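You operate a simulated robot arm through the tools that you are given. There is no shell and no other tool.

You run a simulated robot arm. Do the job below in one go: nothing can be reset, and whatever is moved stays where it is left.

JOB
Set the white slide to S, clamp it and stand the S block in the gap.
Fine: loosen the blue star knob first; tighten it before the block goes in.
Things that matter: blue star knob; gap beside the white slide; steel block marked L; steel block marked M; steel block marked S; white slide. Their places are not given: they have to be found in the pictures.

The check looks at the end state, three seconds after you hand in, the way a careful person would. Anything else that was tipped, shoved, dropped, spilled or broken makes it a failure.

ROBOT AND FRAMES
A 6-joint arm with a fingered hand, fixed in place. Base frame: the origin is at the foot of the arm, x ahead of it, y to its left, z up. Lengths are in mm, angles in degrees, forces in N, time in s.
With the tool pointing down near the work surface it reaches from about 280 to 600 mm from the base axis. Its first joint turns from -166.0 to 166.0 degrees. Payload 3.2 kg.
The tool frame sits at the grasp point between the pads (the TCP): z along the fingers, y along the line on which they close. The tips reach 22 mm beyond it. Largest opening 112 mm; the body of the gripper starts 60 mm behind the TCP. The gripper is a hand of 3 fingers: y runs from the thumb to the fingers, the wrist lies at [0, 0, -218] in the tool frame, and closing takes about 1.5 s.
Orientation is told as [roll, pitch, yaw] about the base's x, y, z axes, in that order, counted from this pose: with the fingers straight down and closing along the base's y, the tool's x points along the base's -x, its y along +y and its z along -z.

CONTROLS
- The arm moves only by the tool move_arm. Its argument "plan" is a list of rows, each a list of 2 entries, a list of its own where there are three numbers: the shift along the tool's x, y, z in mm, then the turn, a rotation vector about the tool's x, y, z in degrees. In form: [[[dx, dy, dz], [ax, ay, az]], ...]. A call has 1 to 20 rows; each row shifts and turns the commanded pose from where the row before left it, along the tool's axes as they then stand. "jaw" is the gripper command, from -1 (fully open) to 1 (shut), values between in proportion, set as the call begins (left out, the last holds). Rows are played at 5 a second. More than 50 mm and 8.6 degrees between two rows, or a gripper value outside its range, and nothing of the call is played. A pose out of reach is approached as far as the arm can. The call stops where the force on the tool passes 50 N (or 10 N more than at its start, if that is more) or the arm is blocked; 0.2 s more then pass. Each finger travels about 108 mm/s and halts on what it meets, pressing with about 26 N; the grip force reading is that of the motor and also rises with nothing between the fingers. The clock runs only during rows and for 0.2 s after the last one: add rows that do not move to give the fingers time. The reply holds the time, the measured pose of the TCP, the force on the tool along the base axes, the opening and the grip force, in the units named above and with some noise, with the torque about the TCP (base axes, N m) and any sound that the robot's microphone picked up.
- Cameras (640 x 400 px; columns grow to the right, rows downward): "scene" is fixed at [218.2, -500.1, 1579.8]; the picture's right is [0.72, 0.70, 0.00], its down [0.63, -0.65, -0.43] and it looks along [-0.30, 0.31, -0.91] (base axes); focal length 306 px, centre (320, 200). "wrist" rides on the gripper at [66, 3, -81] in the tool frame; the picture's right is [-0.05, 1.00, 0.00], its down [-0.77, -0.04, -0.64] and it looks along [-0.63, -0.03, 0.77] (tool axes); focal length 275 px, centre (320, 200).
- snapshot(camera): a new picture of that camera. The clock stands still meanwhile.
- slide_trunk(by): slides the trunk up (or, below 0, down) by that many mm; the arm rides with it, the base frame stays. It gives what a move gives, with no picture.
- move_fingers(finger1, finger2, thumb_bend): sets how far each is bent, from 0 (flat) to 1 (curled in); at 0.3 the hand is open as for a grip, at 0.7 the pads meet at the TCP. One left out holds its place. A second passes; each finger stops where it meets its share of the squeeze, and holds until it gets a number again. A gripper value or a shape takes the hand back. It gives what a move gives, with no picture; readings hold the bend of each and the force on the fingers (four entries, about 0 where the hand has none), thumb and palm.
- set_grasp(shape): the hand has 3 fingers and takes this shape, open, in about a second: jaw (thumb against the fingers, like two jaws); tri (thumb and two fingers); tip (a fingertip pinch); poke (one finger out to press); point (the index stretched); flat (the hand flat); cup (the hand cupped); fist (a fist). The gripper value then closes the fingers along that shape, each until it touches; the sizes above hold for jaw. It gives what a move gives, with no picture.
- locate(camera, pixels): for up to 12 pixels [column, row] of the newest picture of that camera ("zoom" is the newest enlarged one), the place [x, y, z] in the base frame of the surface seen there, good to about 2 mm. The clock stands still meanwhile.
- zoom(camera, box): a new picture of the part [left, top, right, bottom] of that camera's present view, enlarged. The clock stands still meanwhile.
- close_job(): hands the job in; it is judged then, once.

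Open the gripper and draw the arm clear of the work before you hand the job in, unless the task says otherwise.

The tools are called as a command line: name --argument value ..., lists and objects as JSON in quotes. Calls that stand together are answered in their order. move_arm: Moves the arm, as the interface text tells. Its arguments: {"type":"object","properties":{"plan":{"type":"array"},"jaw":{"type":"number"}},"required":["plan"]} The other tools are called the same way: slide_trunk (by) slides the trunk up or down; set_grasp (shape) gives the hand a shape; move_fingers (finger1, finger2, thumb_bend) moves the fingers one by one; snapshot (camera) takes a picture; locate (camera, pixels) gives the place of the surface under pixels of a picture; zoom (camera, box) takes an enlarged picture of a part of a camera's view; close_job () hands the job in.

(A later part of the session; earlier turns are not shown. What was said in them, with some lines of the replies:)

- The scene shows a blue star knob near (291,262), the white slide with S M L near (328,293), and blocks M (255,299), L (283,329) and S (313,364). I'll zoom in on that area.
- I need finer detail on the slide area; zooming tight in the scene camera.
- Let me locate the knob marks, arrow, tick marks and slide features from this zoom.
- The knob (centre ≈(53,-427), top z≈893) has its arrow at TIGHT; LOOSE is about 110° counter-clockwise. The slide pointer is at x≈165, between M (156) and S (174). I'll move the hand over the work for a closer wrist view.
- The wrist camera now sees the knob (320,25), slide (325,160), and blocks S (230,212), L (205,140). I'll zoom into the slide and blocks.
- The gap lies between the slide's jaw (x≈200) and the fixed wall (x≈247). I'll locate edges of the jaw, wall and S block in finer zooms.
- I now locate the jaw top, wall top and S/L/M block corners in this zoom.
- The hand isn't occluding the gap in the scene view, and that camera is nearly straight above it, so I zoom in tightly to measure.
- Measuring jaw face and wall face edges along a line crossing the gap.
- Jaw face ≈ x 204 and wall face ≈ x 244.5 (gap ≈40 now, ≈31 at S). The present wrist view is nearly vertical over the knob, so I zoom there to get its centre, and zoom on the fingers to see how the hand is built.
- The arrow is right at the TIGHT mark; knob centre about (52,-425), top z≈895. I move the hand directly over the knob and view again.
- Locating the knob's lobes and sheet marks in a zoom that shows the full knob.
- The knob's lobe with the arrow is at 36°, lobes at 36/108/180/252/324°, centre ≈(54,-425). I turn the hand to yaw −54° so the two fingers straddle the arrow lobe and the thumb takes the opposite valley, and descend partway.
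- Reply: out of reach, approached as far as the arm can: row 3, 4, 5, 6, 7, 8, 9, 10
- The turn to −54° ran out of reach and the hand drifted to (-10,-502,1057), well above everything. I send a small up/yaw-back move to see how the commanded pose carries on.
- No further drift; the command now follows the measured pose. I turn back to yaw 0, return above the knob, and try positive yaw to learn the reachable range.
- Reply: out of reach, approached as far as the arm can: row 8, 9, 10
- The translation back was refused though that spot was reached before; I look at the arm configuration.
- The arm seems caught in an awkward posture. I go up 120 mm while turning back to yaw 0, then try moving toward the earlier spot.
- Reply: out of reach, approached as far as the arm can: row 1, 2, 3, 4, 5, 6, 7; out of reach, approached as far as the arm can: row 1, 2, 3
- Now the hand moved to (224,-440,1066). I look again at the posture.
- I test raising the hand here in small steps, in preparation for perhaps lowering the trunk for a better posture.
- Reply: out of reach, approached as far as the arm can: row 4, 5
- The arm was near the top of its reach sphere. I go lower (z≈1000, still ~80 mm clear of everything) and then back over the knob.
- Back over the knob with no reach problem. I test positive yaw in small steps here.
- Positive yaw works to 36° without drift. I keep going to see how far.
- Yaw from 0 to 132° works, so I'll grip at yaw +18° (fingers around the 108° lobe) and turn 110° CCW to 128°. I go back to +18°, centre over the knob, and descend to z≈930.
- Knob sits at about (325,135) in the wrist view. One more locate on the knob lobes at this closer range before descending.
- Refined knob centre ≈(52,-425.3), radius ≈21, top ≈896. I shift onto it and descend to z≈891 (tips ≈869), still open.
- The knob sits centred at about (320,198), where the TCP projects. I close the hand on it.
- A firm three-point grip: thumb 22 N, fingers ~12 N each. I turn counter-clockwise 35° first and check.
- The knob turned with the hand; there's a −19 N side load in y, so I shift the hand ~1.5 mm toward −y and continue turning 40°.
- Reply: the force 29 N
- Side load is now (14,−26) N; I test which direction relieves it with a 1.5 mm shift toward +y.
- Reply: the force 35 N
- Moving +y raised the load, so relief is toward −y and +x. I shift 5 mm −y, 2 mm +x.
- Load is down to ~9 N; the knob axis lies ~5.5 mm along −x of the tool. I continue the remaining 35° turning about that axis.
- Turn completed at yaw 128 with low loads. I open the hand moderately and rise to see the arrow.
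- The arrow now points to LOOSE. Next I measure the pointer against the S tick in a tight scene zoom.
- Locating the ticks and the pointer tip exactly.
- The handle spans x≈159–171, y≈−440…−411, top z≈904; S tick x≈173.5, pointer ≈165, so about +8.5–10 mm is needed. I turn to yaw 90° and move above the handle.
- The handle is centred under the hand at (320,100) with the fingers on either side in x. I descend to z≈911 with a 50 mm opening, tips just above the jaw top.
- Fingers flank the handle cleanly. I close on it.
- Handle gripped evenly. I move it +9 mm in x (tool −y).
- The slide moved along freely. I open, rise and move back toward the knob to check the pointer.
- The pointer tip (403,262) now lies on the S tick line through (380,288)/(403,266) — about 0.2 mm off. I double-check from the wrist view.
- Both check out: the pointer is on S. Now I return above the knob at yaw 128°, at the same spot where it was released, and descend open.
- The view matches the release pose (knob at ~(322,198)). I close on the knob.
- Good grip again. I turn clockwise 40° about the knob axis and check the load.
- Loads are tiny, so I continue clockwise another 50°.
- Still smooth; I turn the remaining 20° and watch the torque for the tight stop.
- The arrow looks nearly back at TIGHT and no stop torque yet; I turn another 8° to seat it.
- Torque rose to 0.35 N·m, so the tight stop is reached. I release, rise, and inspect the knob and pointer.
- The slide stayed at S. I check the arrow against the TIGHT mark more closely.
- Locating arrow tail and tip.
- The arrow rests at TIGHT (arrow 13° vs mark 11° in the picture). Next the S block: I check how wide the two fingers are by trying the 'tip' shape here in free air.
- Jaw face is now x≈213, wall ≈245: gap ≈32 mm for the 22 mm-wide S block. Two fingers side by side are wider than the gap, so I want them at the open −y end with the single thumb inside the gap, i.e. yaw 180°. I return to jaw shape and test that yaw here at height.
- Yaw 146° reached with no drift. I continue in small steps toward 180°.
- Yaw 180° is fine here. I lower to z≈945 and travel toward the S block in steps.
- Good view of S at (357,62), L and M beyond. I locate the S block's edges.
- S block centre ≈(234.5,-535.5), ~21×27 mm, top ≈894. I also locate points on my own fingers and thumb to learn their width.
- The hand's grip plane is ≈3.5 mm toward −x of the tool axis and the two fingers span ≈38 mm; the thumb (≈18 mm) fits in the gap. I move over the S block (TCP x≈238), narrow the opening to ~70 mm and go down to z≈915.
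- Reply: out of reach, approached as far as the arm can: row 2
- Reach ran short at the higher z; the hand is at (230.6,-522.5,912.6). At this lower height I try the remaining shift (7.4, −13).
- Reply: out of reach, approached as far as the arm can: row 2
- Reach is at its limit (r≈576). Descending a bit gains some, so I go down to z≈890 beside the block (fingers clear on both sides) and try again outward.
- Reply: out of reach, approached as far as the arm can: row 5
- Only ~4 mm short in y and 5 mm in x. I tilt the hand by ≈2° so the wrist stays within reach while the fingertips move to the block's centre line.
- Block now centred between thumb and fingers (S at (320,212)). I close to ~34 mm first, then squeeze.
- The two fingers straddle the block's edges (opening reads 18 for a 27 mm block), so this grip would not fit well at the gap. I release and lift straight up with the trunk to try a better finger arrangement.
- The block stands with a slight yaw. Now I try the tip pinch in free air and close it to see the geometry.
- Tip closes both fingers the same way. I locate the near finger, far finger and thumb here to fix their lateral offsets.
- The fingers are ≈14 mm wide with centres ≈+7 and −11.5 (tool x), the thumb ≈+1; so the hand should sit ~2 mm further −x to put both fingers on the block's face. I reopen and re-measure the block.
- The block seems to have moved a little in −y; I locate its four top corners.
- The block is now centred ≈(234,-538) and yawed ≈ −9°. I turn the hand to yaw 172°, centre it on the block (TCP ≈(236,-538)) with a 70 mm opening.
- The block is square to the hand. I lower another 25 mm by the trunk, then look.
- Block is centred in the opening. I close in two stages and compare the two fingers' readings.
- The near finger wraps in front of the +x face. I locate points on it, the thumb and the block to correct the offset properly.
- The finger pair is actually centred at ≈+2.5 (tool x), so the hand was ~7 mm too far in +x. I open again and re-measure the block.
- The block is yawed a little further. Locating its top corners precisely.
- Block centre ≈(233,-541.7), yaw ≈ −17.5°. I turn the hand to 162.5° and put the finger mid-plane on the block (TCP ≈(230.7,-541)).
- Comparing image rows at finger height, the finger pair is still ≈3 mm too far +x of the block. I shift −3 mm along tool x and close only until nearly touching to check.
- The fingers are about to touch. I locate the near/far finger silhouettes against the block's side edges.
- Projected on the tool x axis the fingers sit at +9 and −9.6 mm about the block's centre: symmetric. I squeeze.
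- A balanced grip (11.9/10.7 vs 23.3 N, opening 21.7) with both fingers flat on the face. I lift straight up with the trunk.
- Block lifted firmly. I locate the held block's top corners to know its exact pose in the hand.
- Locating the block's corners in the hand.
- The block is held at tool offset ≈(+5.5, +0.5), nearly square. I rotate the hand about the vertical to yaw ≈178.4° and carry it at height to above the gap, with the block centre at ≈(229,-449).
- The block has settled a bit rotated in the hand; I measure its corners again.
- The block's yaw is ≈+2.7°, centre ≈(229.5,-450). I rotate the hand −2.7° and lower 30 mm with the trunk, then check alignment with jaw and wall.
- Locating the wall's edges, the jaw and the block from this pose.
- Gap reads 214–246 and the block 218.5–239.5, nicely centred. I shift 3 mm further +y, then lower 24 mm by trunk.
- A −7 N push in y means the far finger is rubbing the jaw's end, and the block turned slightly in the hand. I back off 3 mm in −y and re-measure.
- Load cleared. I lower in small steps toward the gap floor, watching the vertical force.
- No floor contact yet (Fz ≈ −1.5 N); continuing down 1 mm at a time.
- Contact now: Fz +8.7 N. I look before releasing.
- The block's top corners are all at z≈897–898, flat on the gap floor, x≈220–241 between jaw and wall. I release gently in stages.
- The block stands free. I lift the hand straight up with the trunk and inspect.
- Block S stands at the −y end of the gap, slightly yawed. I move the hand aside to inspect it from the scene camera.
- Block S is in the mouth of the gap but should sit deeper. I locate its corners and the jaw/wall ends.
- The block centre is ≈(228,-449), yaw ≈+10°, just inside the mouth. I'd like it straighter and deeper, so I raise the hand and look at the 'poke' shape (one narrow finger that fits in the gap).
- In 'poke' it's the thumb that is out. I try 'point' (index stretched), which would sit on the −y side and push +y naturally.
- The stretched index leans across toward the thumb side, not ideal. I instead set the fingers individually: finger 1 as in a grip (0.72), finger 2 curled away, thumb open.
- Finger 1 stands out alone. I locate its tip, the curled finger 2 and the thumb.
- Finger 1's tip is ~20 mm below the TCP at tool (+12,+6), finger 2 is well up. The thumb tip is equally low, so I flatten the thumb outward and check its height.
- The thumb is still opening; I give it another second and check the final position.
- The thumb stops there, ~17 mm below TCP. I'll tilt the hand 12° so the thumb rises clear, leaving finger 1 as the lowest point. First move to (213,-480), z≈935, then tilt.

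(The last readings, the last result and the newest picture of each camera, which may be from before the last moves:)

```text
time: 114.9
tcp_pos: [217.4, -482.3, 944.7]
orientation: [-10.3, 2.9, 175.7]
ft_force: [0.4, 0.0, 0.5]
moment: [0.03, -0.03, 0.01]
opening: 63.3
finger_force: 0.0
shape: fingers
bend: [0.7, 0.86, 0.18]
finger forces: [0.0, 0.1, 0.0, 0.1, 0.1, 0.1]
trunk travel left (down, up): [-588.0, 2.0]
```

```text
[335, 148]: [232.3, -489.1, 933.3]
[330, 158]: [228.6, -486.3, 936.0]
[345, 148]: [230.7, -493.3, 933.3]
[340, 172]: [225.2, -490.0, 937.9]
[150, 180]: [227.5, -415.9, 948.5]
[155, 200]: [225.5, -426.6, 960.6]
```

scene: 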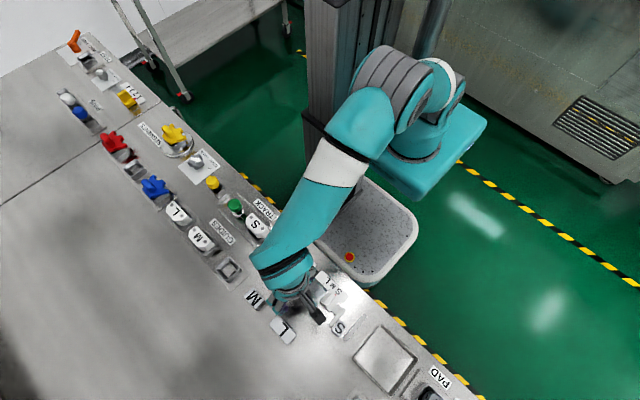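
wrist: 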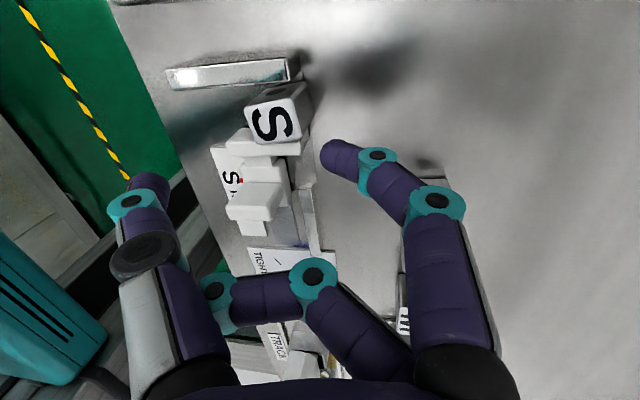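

Finger 1's tip is at ≈(228,-487) with the thumb ~17 mm higher. I lower it vertically beside the block (tip ≈22 mm short of it), shifting 4 mm −x to push on the protruding corner side.

move_arm --plan '[[[-1.72, 2.61, 13.94], [0, 0, 0]], [[-1.72, 2.61, 13.94], [0, 0, 0]], [[-1.72, 2.61, 13.94], [0, 0, 0]], [[-1.72, 2.61, 13.94], [0, 0, 0]], [[0, 0, 0], [0, 0, 0]]]'

snapshot --camera "wrist"

zoom --camera "wrist" --box '[220, 60, 420, 220]'

locate --camera "wrist" --pixels '[[335, 148], [330, 158], [345, 148], [340, 172], [150, 180], [280, 110]]'

```text
time: 116.1
tcp_pos: [213.7, -480.8, 888.5]
orientation: [-10.2, 3.0, 175.7]
ft_force: [0.6, 1.6, 1.8]
moment: [0.14, 0.01, -0.05]
opening: 64.7
finger_force: 0.6
shape: fingers
bend: [0.7, 0.86, 0.18]
finger forces: [0.0, 0.1, 0.0, 0.0, 1.9, 0.0]
trunk travel left (down, up): [-588.0, 2.0]
```

```text
taken
```

wrist: 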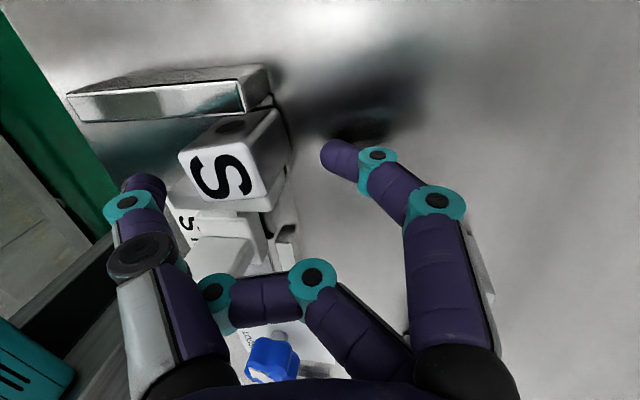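

```text
2.50 times, centred on (320, 140) of wrist
```

zoom: 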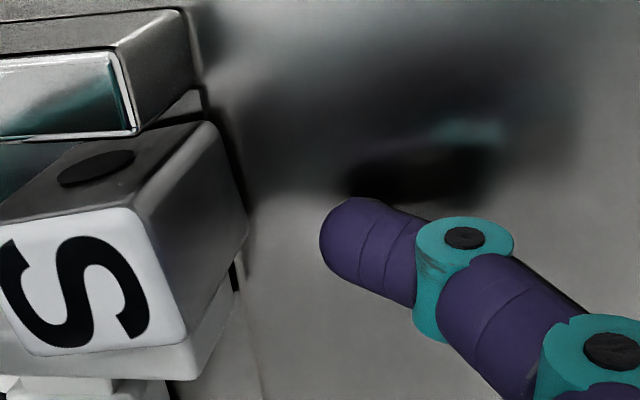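

```text
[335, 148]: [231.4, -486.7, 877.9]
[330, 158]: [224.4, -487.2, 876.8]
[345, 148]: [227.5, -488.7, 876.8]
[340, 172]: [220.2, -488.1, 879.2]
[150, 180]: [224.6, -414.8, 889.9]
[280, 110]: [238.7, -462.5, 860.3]
```

The thumb just brushes the jaw's end (1.9 N), so I rise 3 mm, then advance 16 mm in +y toward the block.

move_arm --plan '[[[1.15, -0.6, -2.89], [0, 0, 0]], [[-0.3, -3.93, 0.7], [0, 0, 0]], [[-0.3, -3.93, 0.7], [0, 0, 0]], [[-0.3, -3.93, 0.7], [0, 0, 0]], [[-0.3, -3.93, 0.7], [0, 0, 0]], [[0, 0, 0], [0, 0, 0]]]'

zoom --camera "wrist" --box '[220, 60, 420, 220]'

locate --camera "zoom" --pixels '[[330, 240], [340, 210], [350, 280], [240, 240], [190, 340]]'

```text
time: 117.5
tcp_pos: [213.9, -466.5, 890.4]
orientation: [-10.3, 2.8, 175.7]
ft_force: [0.6, -0.4, 0.0]
moment: [-0.03, -0.01, 0.01]
opening: 64.5
finger_force: 0.3
shape: fingers
bend: [0.7, 0.86, 0.18]
finger forces: [0.2, 0.0, 0.1, 0.0, 0.0, 0.0]
trunk travel left (down, up): [-588.0, 2.0]
```

```text
2.50 times, centred on (320, 140) of wrist
```

zoom: 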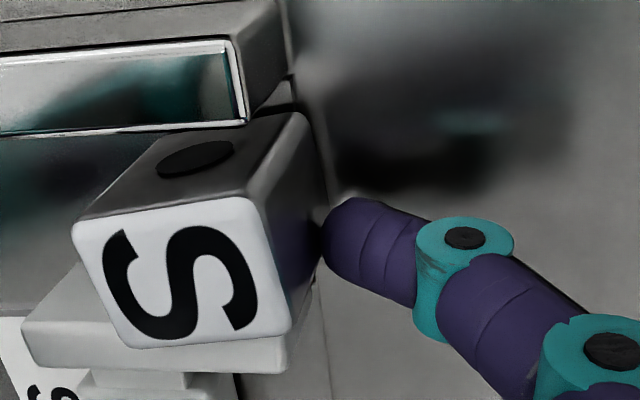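

```text
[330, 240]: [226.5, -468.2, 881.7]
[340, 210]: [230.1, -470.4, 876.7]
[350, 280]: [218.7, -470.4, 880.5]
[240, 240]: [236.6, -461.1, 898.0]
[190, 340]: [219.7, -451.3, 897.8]
```

The fingertip is just touching the block's −y face. I shift 2.5 mm −x (to straighten it) and push 6 mm in +y.

move_arm --plan '[[[-2.5, 0.16, -0.16], [0, 0, 0]], [[-0.15, -1.96, 0.35], [0, 0, 0]], [[-0.15, -1.96, 0.35], [0, 0, 0]], [[-0.15, -1.96, 0.35], [0, 0, 0]], [[0, 0, 0], [0, 0, 0]]]'

zoom --camera "wrist" --box '[220, 60, 420, 220]'

```text
time: 118.7
tcp_pos: [211.4, -460.9, 892.1]
orientation: [-10.2, 3.0, 175.7]
ft_force: [0.3, -0.9, 0.0]
moment: [-0.01, -0.03, -0.01]
opening: 65.4
finger_force: 0.3
shape: fingers
bend: [0.7, 0.86, 0.18]
finger forces: [0.6, 0.1, 0.0, 0.1, 0.0, 0.1]
trunk travel left (down, up): [-588.0, 2.0]
```

```text
2.50 times, centred on (320, 140) of wrist
```

zoom: 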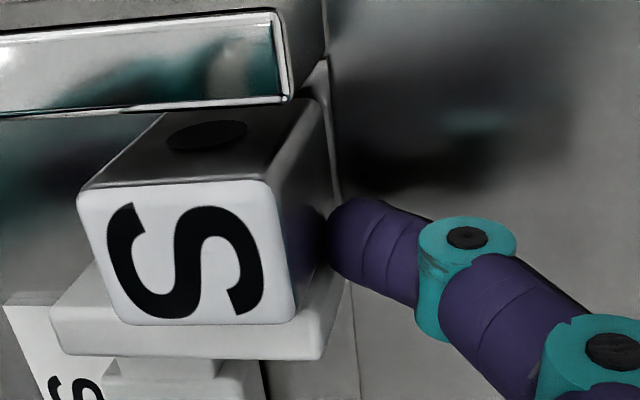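

It slides smoothly (≈1 N) and has straightened. I back off 1 mm, shift 3 mm +x to push centrally, and push on ~6 mm.

move_arm --plan '[[[0.11, 1.47, -0.26], [0, 0, 0]], [[2.5, -0.16, 0.16], [0, 0, 0]], [[-0.15, -1.96, 0.35], [0, 0, 0]], [[-0.15, -1.96, 0.35], [0, 0, 0]], [[-0.15, -1.96, 0.35], [0, 0, 0]], [[-0.11, -1.47, 0.26], [0, 0, 0]], [[0, 0, 0], [0, 0, 0]]]'

zoom --camera "wrist" --box '[220, 60, 420, 220]'

locate --camera "zoom" --pixels '[[90, 198], [268, 190], [290, 315], [118, 315], [290, 100], [320, 340]]'

```text
time: 120.3
tcp_pos: [212.7, -454.8, 890.7]
orientation: [-10.2, 2.9, 175.7]
ft_force: [-0.3, 0.0, -0.1]
moment: [-0.01, -0.02, 0.0]
opening: 65.3
finger_force: 0.0
shape: fingers
bend: [0.7, 0.86, 0.18]
finger forces: [0.5, 0.0, 0.0, 0.0, 0.0, 0.1]
trunk travel left (down, up): [-588.0, 2.0]
```

```text
2.50 times, centred on (320, 140) of wrist
```

zoom: 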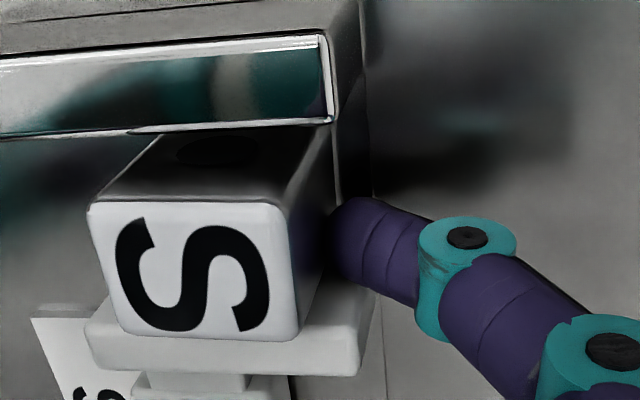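

```text
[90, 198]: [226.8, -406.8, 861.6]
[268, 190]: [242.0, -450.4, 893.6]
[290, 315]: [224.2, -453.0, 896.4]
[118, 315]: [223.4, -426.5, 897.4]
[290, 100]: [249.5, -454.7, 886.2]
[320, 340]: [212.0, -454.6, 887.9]
```

The block now stands at ≈(231.5,-440), square between jaw and wall. I back off 6 mm and lift vertically away.

move_arm --plan '[[[0.22, 2.94, -0.52], [0, 0, 0]], [[0.22, 2.94, -0.52], [0, 0, 0]], [[0.5, -1.8, -9.8], [0, 0, 0]], [[1.0, -3.57, -19.65], [0, 0, 0]], [[1.0, -3.57, -19.65], [0, 0, 0]], [[1.0, -3.57, -19.65], [0, 0, 0]], [[0, 0, 0], [0, 0, 0]]]'

snapshot --camera "wrist"

```text
time: 121.9
tcp_pos: [213.5, -460.4, 962.0]
orientation: [-10.2, 3.0, 175.7]
ft_force: [0.6, 0.1, -0.8]
moment: [-0.01, 0.01, 0.0]
opening: 64.7
finger_force: 0.1
shape: fingers
bend: [0.7, 0.86, 0.18]
finger forces: [0.1, 0.1, 0.0, 0.1, 0.0, 0.0]
trunk travel left (down, up): [-588.0, 2.0]
```

```text
taken
```

wrist: 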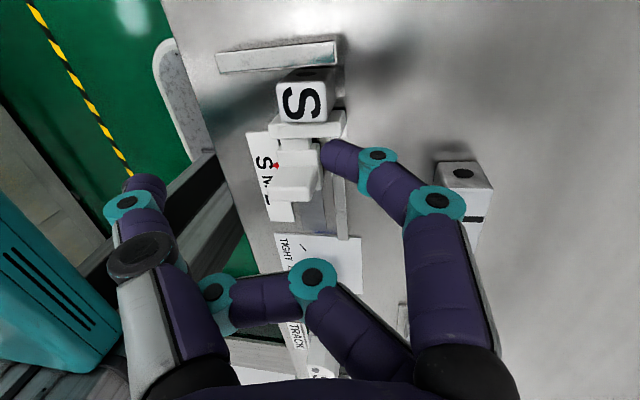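

The block stands upright in the gap, slide and other blocks undisturbed in view. I reopen the hand, untilt and withdraw toward the base at height.

set_grasp --shape "jaw"

move_arm --plan '[[[0, 0, -10], [0, 0, 0]], [[0, 0, -10], [-6, 0, 0]], [[0, 0, 0], [-6, 0, 0]], [[-27.5, -15, -5], [0, 0, 0]], [[-27.5, -15, -5], [0, 0, 0]], [[-27.5, -15, -5], [0, 0, 0]], [[-27.5, -15, -5], [0, 0, 0]], [[-27.5, -15, -5], [0, 0, 0]], [[0, 0, 0], [0, 0, 0]]]' --jaw -1

snapshot --camera "scene"

zoom --camera "scene" --box '[310, 280, 365, 335]'

```text
time: 122.8
tcp_pos: [212.9, -461.1, 961.7]
orientation: [-10.3, 3.0, 175.8]
ft_force: [0.1, -0.4, 0.0]
moment: [0.01, -0.02, -0.02]
opening: 80.1
finger_force: 0.2
shape: jaw
bend: [0.3, 0.77, 0.3]
finger forces: [0.0, 0.1, 0.0, 0.0, 0.0, 0.0]
trunk travel left (down, up): [-588.0, 2.0]
```

```text
time: 124.8
tcp_pos: [80.5, -379.6, 996.0]
orientation: [1.7, 2.9, 175.7]
ft_force: [-0.4, -0.6, 0.6]
moment: [-0.02, 0.0, -0.01]
opening: 80.0
finger_force: 0.0
shape: jaw
bend: [0.3, 0.73, 0.32]
finger forces: [0.0, 0.0, 0.0, 0.0, 0.0, 0.0]
trunk travel left (down, up): [-588.0, 2.0]
```

```text
taken
```

scene: 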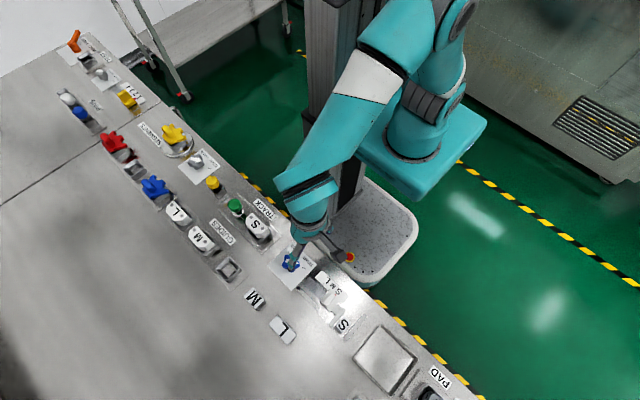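

```text
7.27 times, centred on (338, 308) of scene
```

zoom: 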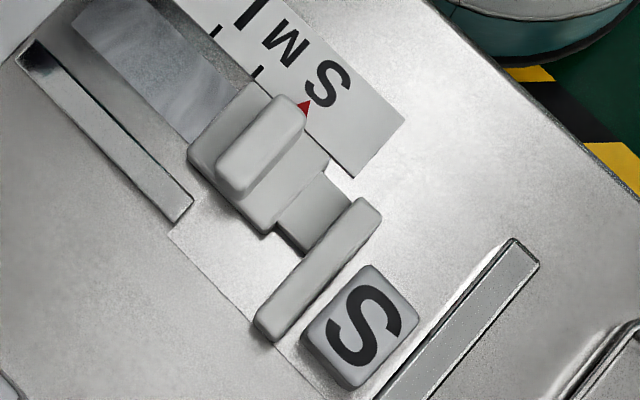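

Checking the final block position and pointer in this zoom.

locate --camera "zoom" --pixels '[[371, 272], [410, 312], [352, 382], [308, 335], [360, 328], [263, 325], [370, 208], [310, 300], [312, 292], [480, 320], [308, 105]]'

zoom --camera "scene" --box '[330, 305, 370, 345]'

```text
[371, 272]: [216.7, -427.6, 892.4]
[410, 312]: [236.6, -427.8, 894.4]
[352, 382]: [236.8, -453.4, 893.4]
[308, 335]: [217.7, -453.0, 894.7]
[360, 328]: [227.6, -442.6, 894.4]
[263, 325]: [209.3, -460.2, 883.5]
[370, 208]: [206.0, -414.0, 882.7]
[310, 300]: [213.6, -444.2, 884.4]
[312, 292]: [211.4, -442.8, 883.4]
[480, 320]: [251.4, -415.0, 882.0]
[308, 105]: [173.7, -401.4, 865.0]
```

```text
10.00 times, centred on (350, 325) of scene
```

zoom: 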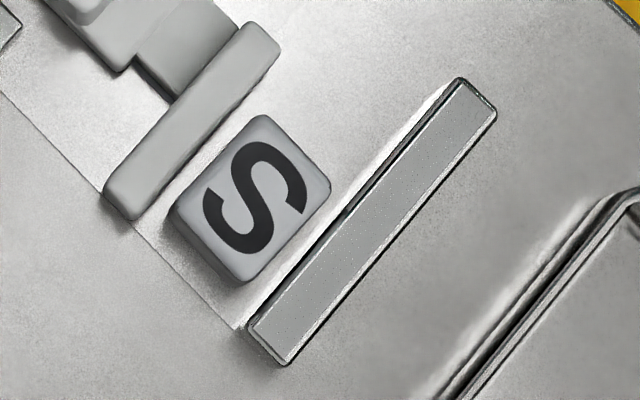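

Block S is at x 216–238, y −454…−427, square in the gap; pointer at 173.7 on S. I open the hand fully and withdraw further, then check the knob.

move_arm --plan '[[[0, -15, -20], [0, 0, 0]], [[0, -15, -20], [0, 0, 0]], [[0, -15, -20], [0, 0, 0]], [[0, -15, -10], [0, 0, 0]], [[0, 0, 0], [0, 0, 0]]]' --jaw -0.9

move_arm --plan '[[[0, 0, 0], [0, 0, 0]], [[0, 0, 0], [0, 0, 0]], [[0, 0, 0], [0, 0, 0]], [[0, 0, 0], [0, 0, 0]], [[0, 0, 0], [0, 0, 0]]]' --jaw -1

zoom --camera "scene" --box '[230, 230, 390, 390]'

snapshot --camera "scene"

```text
time: 126.0
tcp_pos: [80.9, -316.2, 1062.8]
orientation: [1.7, 2.8, 175.8]
ft_force: [-0.1, 0.5, 0.1]
moment: [-0.03, 0.0, 0.04]
opening: 76.8
finger_force: 0.1
shape: jaw
bend: [0.4, 0.74, 0.4]
finger forces: [0.1, 0.0, 0.0, 0.1, 0.0, 0.0]
trunk travel left (down, up): [-588.0, 2.0]
```

```text
time: 127.2
tcp_pos: [81.9, -315.3, 1063.4]
orientation: [1.7, 2.9, 175.7]
ft_force: [-0.8, 0.0, 0.1]
moment: [0.0, 0.0, 0.02]
opening: 79.7
finger_force: 0.1
shape: jaw
bend: [0.3, 0.74, 0.33]
finger forces: [0.0, 0.1, 0.1, 0.0, 0.0, 0.0]
trunk travel left (down, up): [-588.0, 2.0]
```

```text
2.50 times, centred on (310, 310) of scene
```

zoom: 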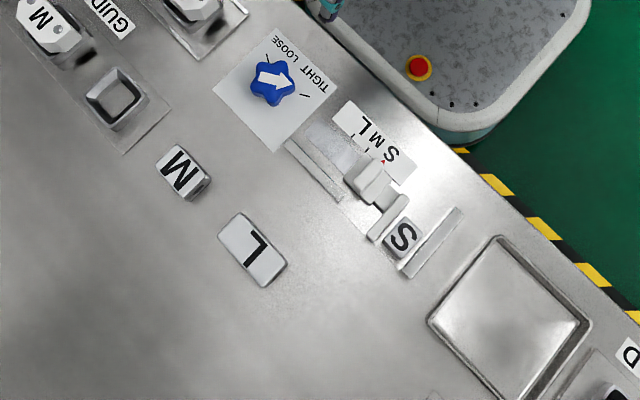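

```text
taken
```

scene: 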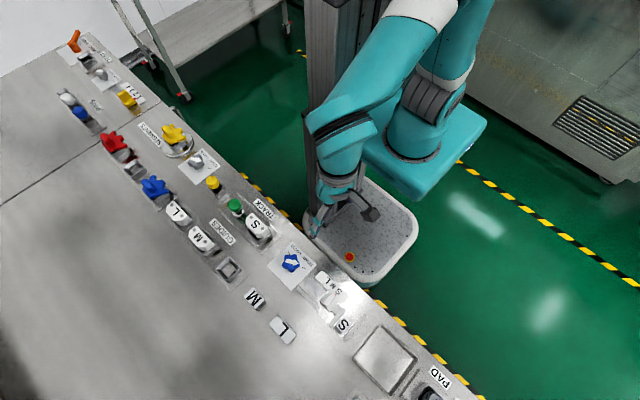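

All blocks are in place and the arrow is at TIGHT. Finger 2 still reads bent, so I open it and take a last close look at the knob.

move_fingers --finger1 0.3 --finger2 0.3 --thumb_bend 0.3

zoom --camera "scene" --box '[265, 240, 345, 310]'

snapshot --camera "wrist"

```text
time: 128.2
tcp_pos: [80.2, -316.5, 1061.6]
orientation: [1.7, 2.9, 175.7]
ft_force: [-0.3, 0.3, 0.3]
moment: [0.0, 0.02, -0.03]
opening: 104.8
finger_force: 0.0
shape: fingers
bend: [0.3, 0.7, 0.31]
finger forces: [0.1, 0.0, 0.0, 0.0, 0.0, 0.1]
trunk travel left (down, up): [-588.0, 2.0]
```

```text
5.71 times, centred on (305, 275) of scene
```

zoom: 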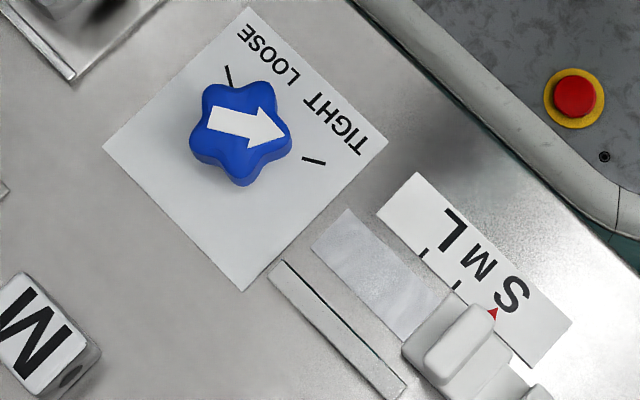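

```text
taken
```

wrist: 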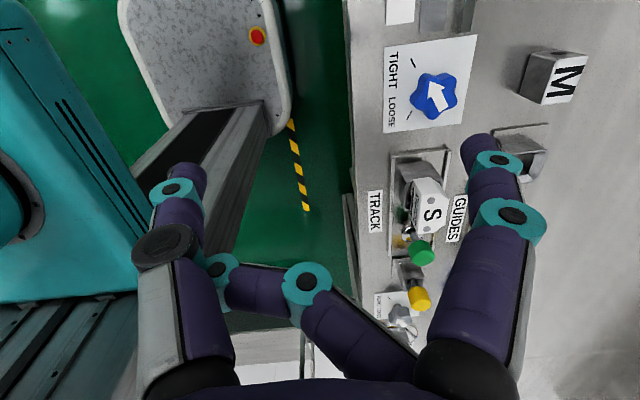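

Knob arrow sits at TIGHT and pointer on S. Finger 2 is slowly opening; I give it one more second.

move_fingers --finger2 0.3 --thumb_bend 0.2

move_fingers --finger2 0.2

```text
time: 129.2
tcp_pos: [81.1, -315.8, 1062.8]
orientation: [1.6, 2.9, 175.7]
ft_force: [-0.3, 0.2, -0.2]
moment: [0.01, 0.02, 0.02]
opening: 113.4
finger_force: 0.1
shape: fingers
bend: [0.3, 0.63, 0.21]
finger forces: [0.0, 0.0, 0.1, 0.0, 0.0, 0.1]
trunk travel left (down, up): [-588.0, 2.0]
```

```text
time: 130.2
tcp_pos: [80.8, -315.0, 1063.8]
orientation: [1.7, 2.9, 175.7]
ft_force: [0.3, 0.2, 0.3]
moment: [0.04, 0.05, -0.01]
opening: 113.3
finger_force: 0.1
shape: fingers
bend: [0.3, 0.63, 0.21]
finger forces: [0.0, 0.0, 0.0, 0.0, 0.0, 0.0]
trunk travel left (down, up): [-588.0, 2.0]
```

The hand is open (113 mm), empty and clear of the work. The slide is at S, the knob is tight, block S stands in the gap, and L and M are untouched, so I hand the job in.

close_job

```text
The job is handed in.
```

The job is handed in: the white slide is on S, the blue star knob is tight, and the S block stands upright in the gap. I loosened the knob before moving the slide and tightened it again before the block went in.

- **Slide:** the pointer reads x = 173.7 mm against an S tick measured at about 173.5 mm. It has not shifted since tightening.
- **Knob:** the arrow is back at the TIGHT mark, and I turned it until it met resistance (about 0.35 N m).
- **S block:** it is square to the gap, centred at about (227, −440) mm, with a few millimetres free on each side.
- **S block handling:** it turned and slid a few millimetres on the table during the first two grips. I regripped it and, after setting it down, pushed it in and straightened it with one finger.
- **Other contact:** while lowering the block, one finger rubbed the end of the slide's jaw with about 7 N of side force. Later the thumb brushed it with about 2 N.
- **L and M blocks:** they look unmoved in the final pictures.

The hand is open, empty and clear of the work. One finger would not fully reopen after I curled it for the push, but it holds nothing.
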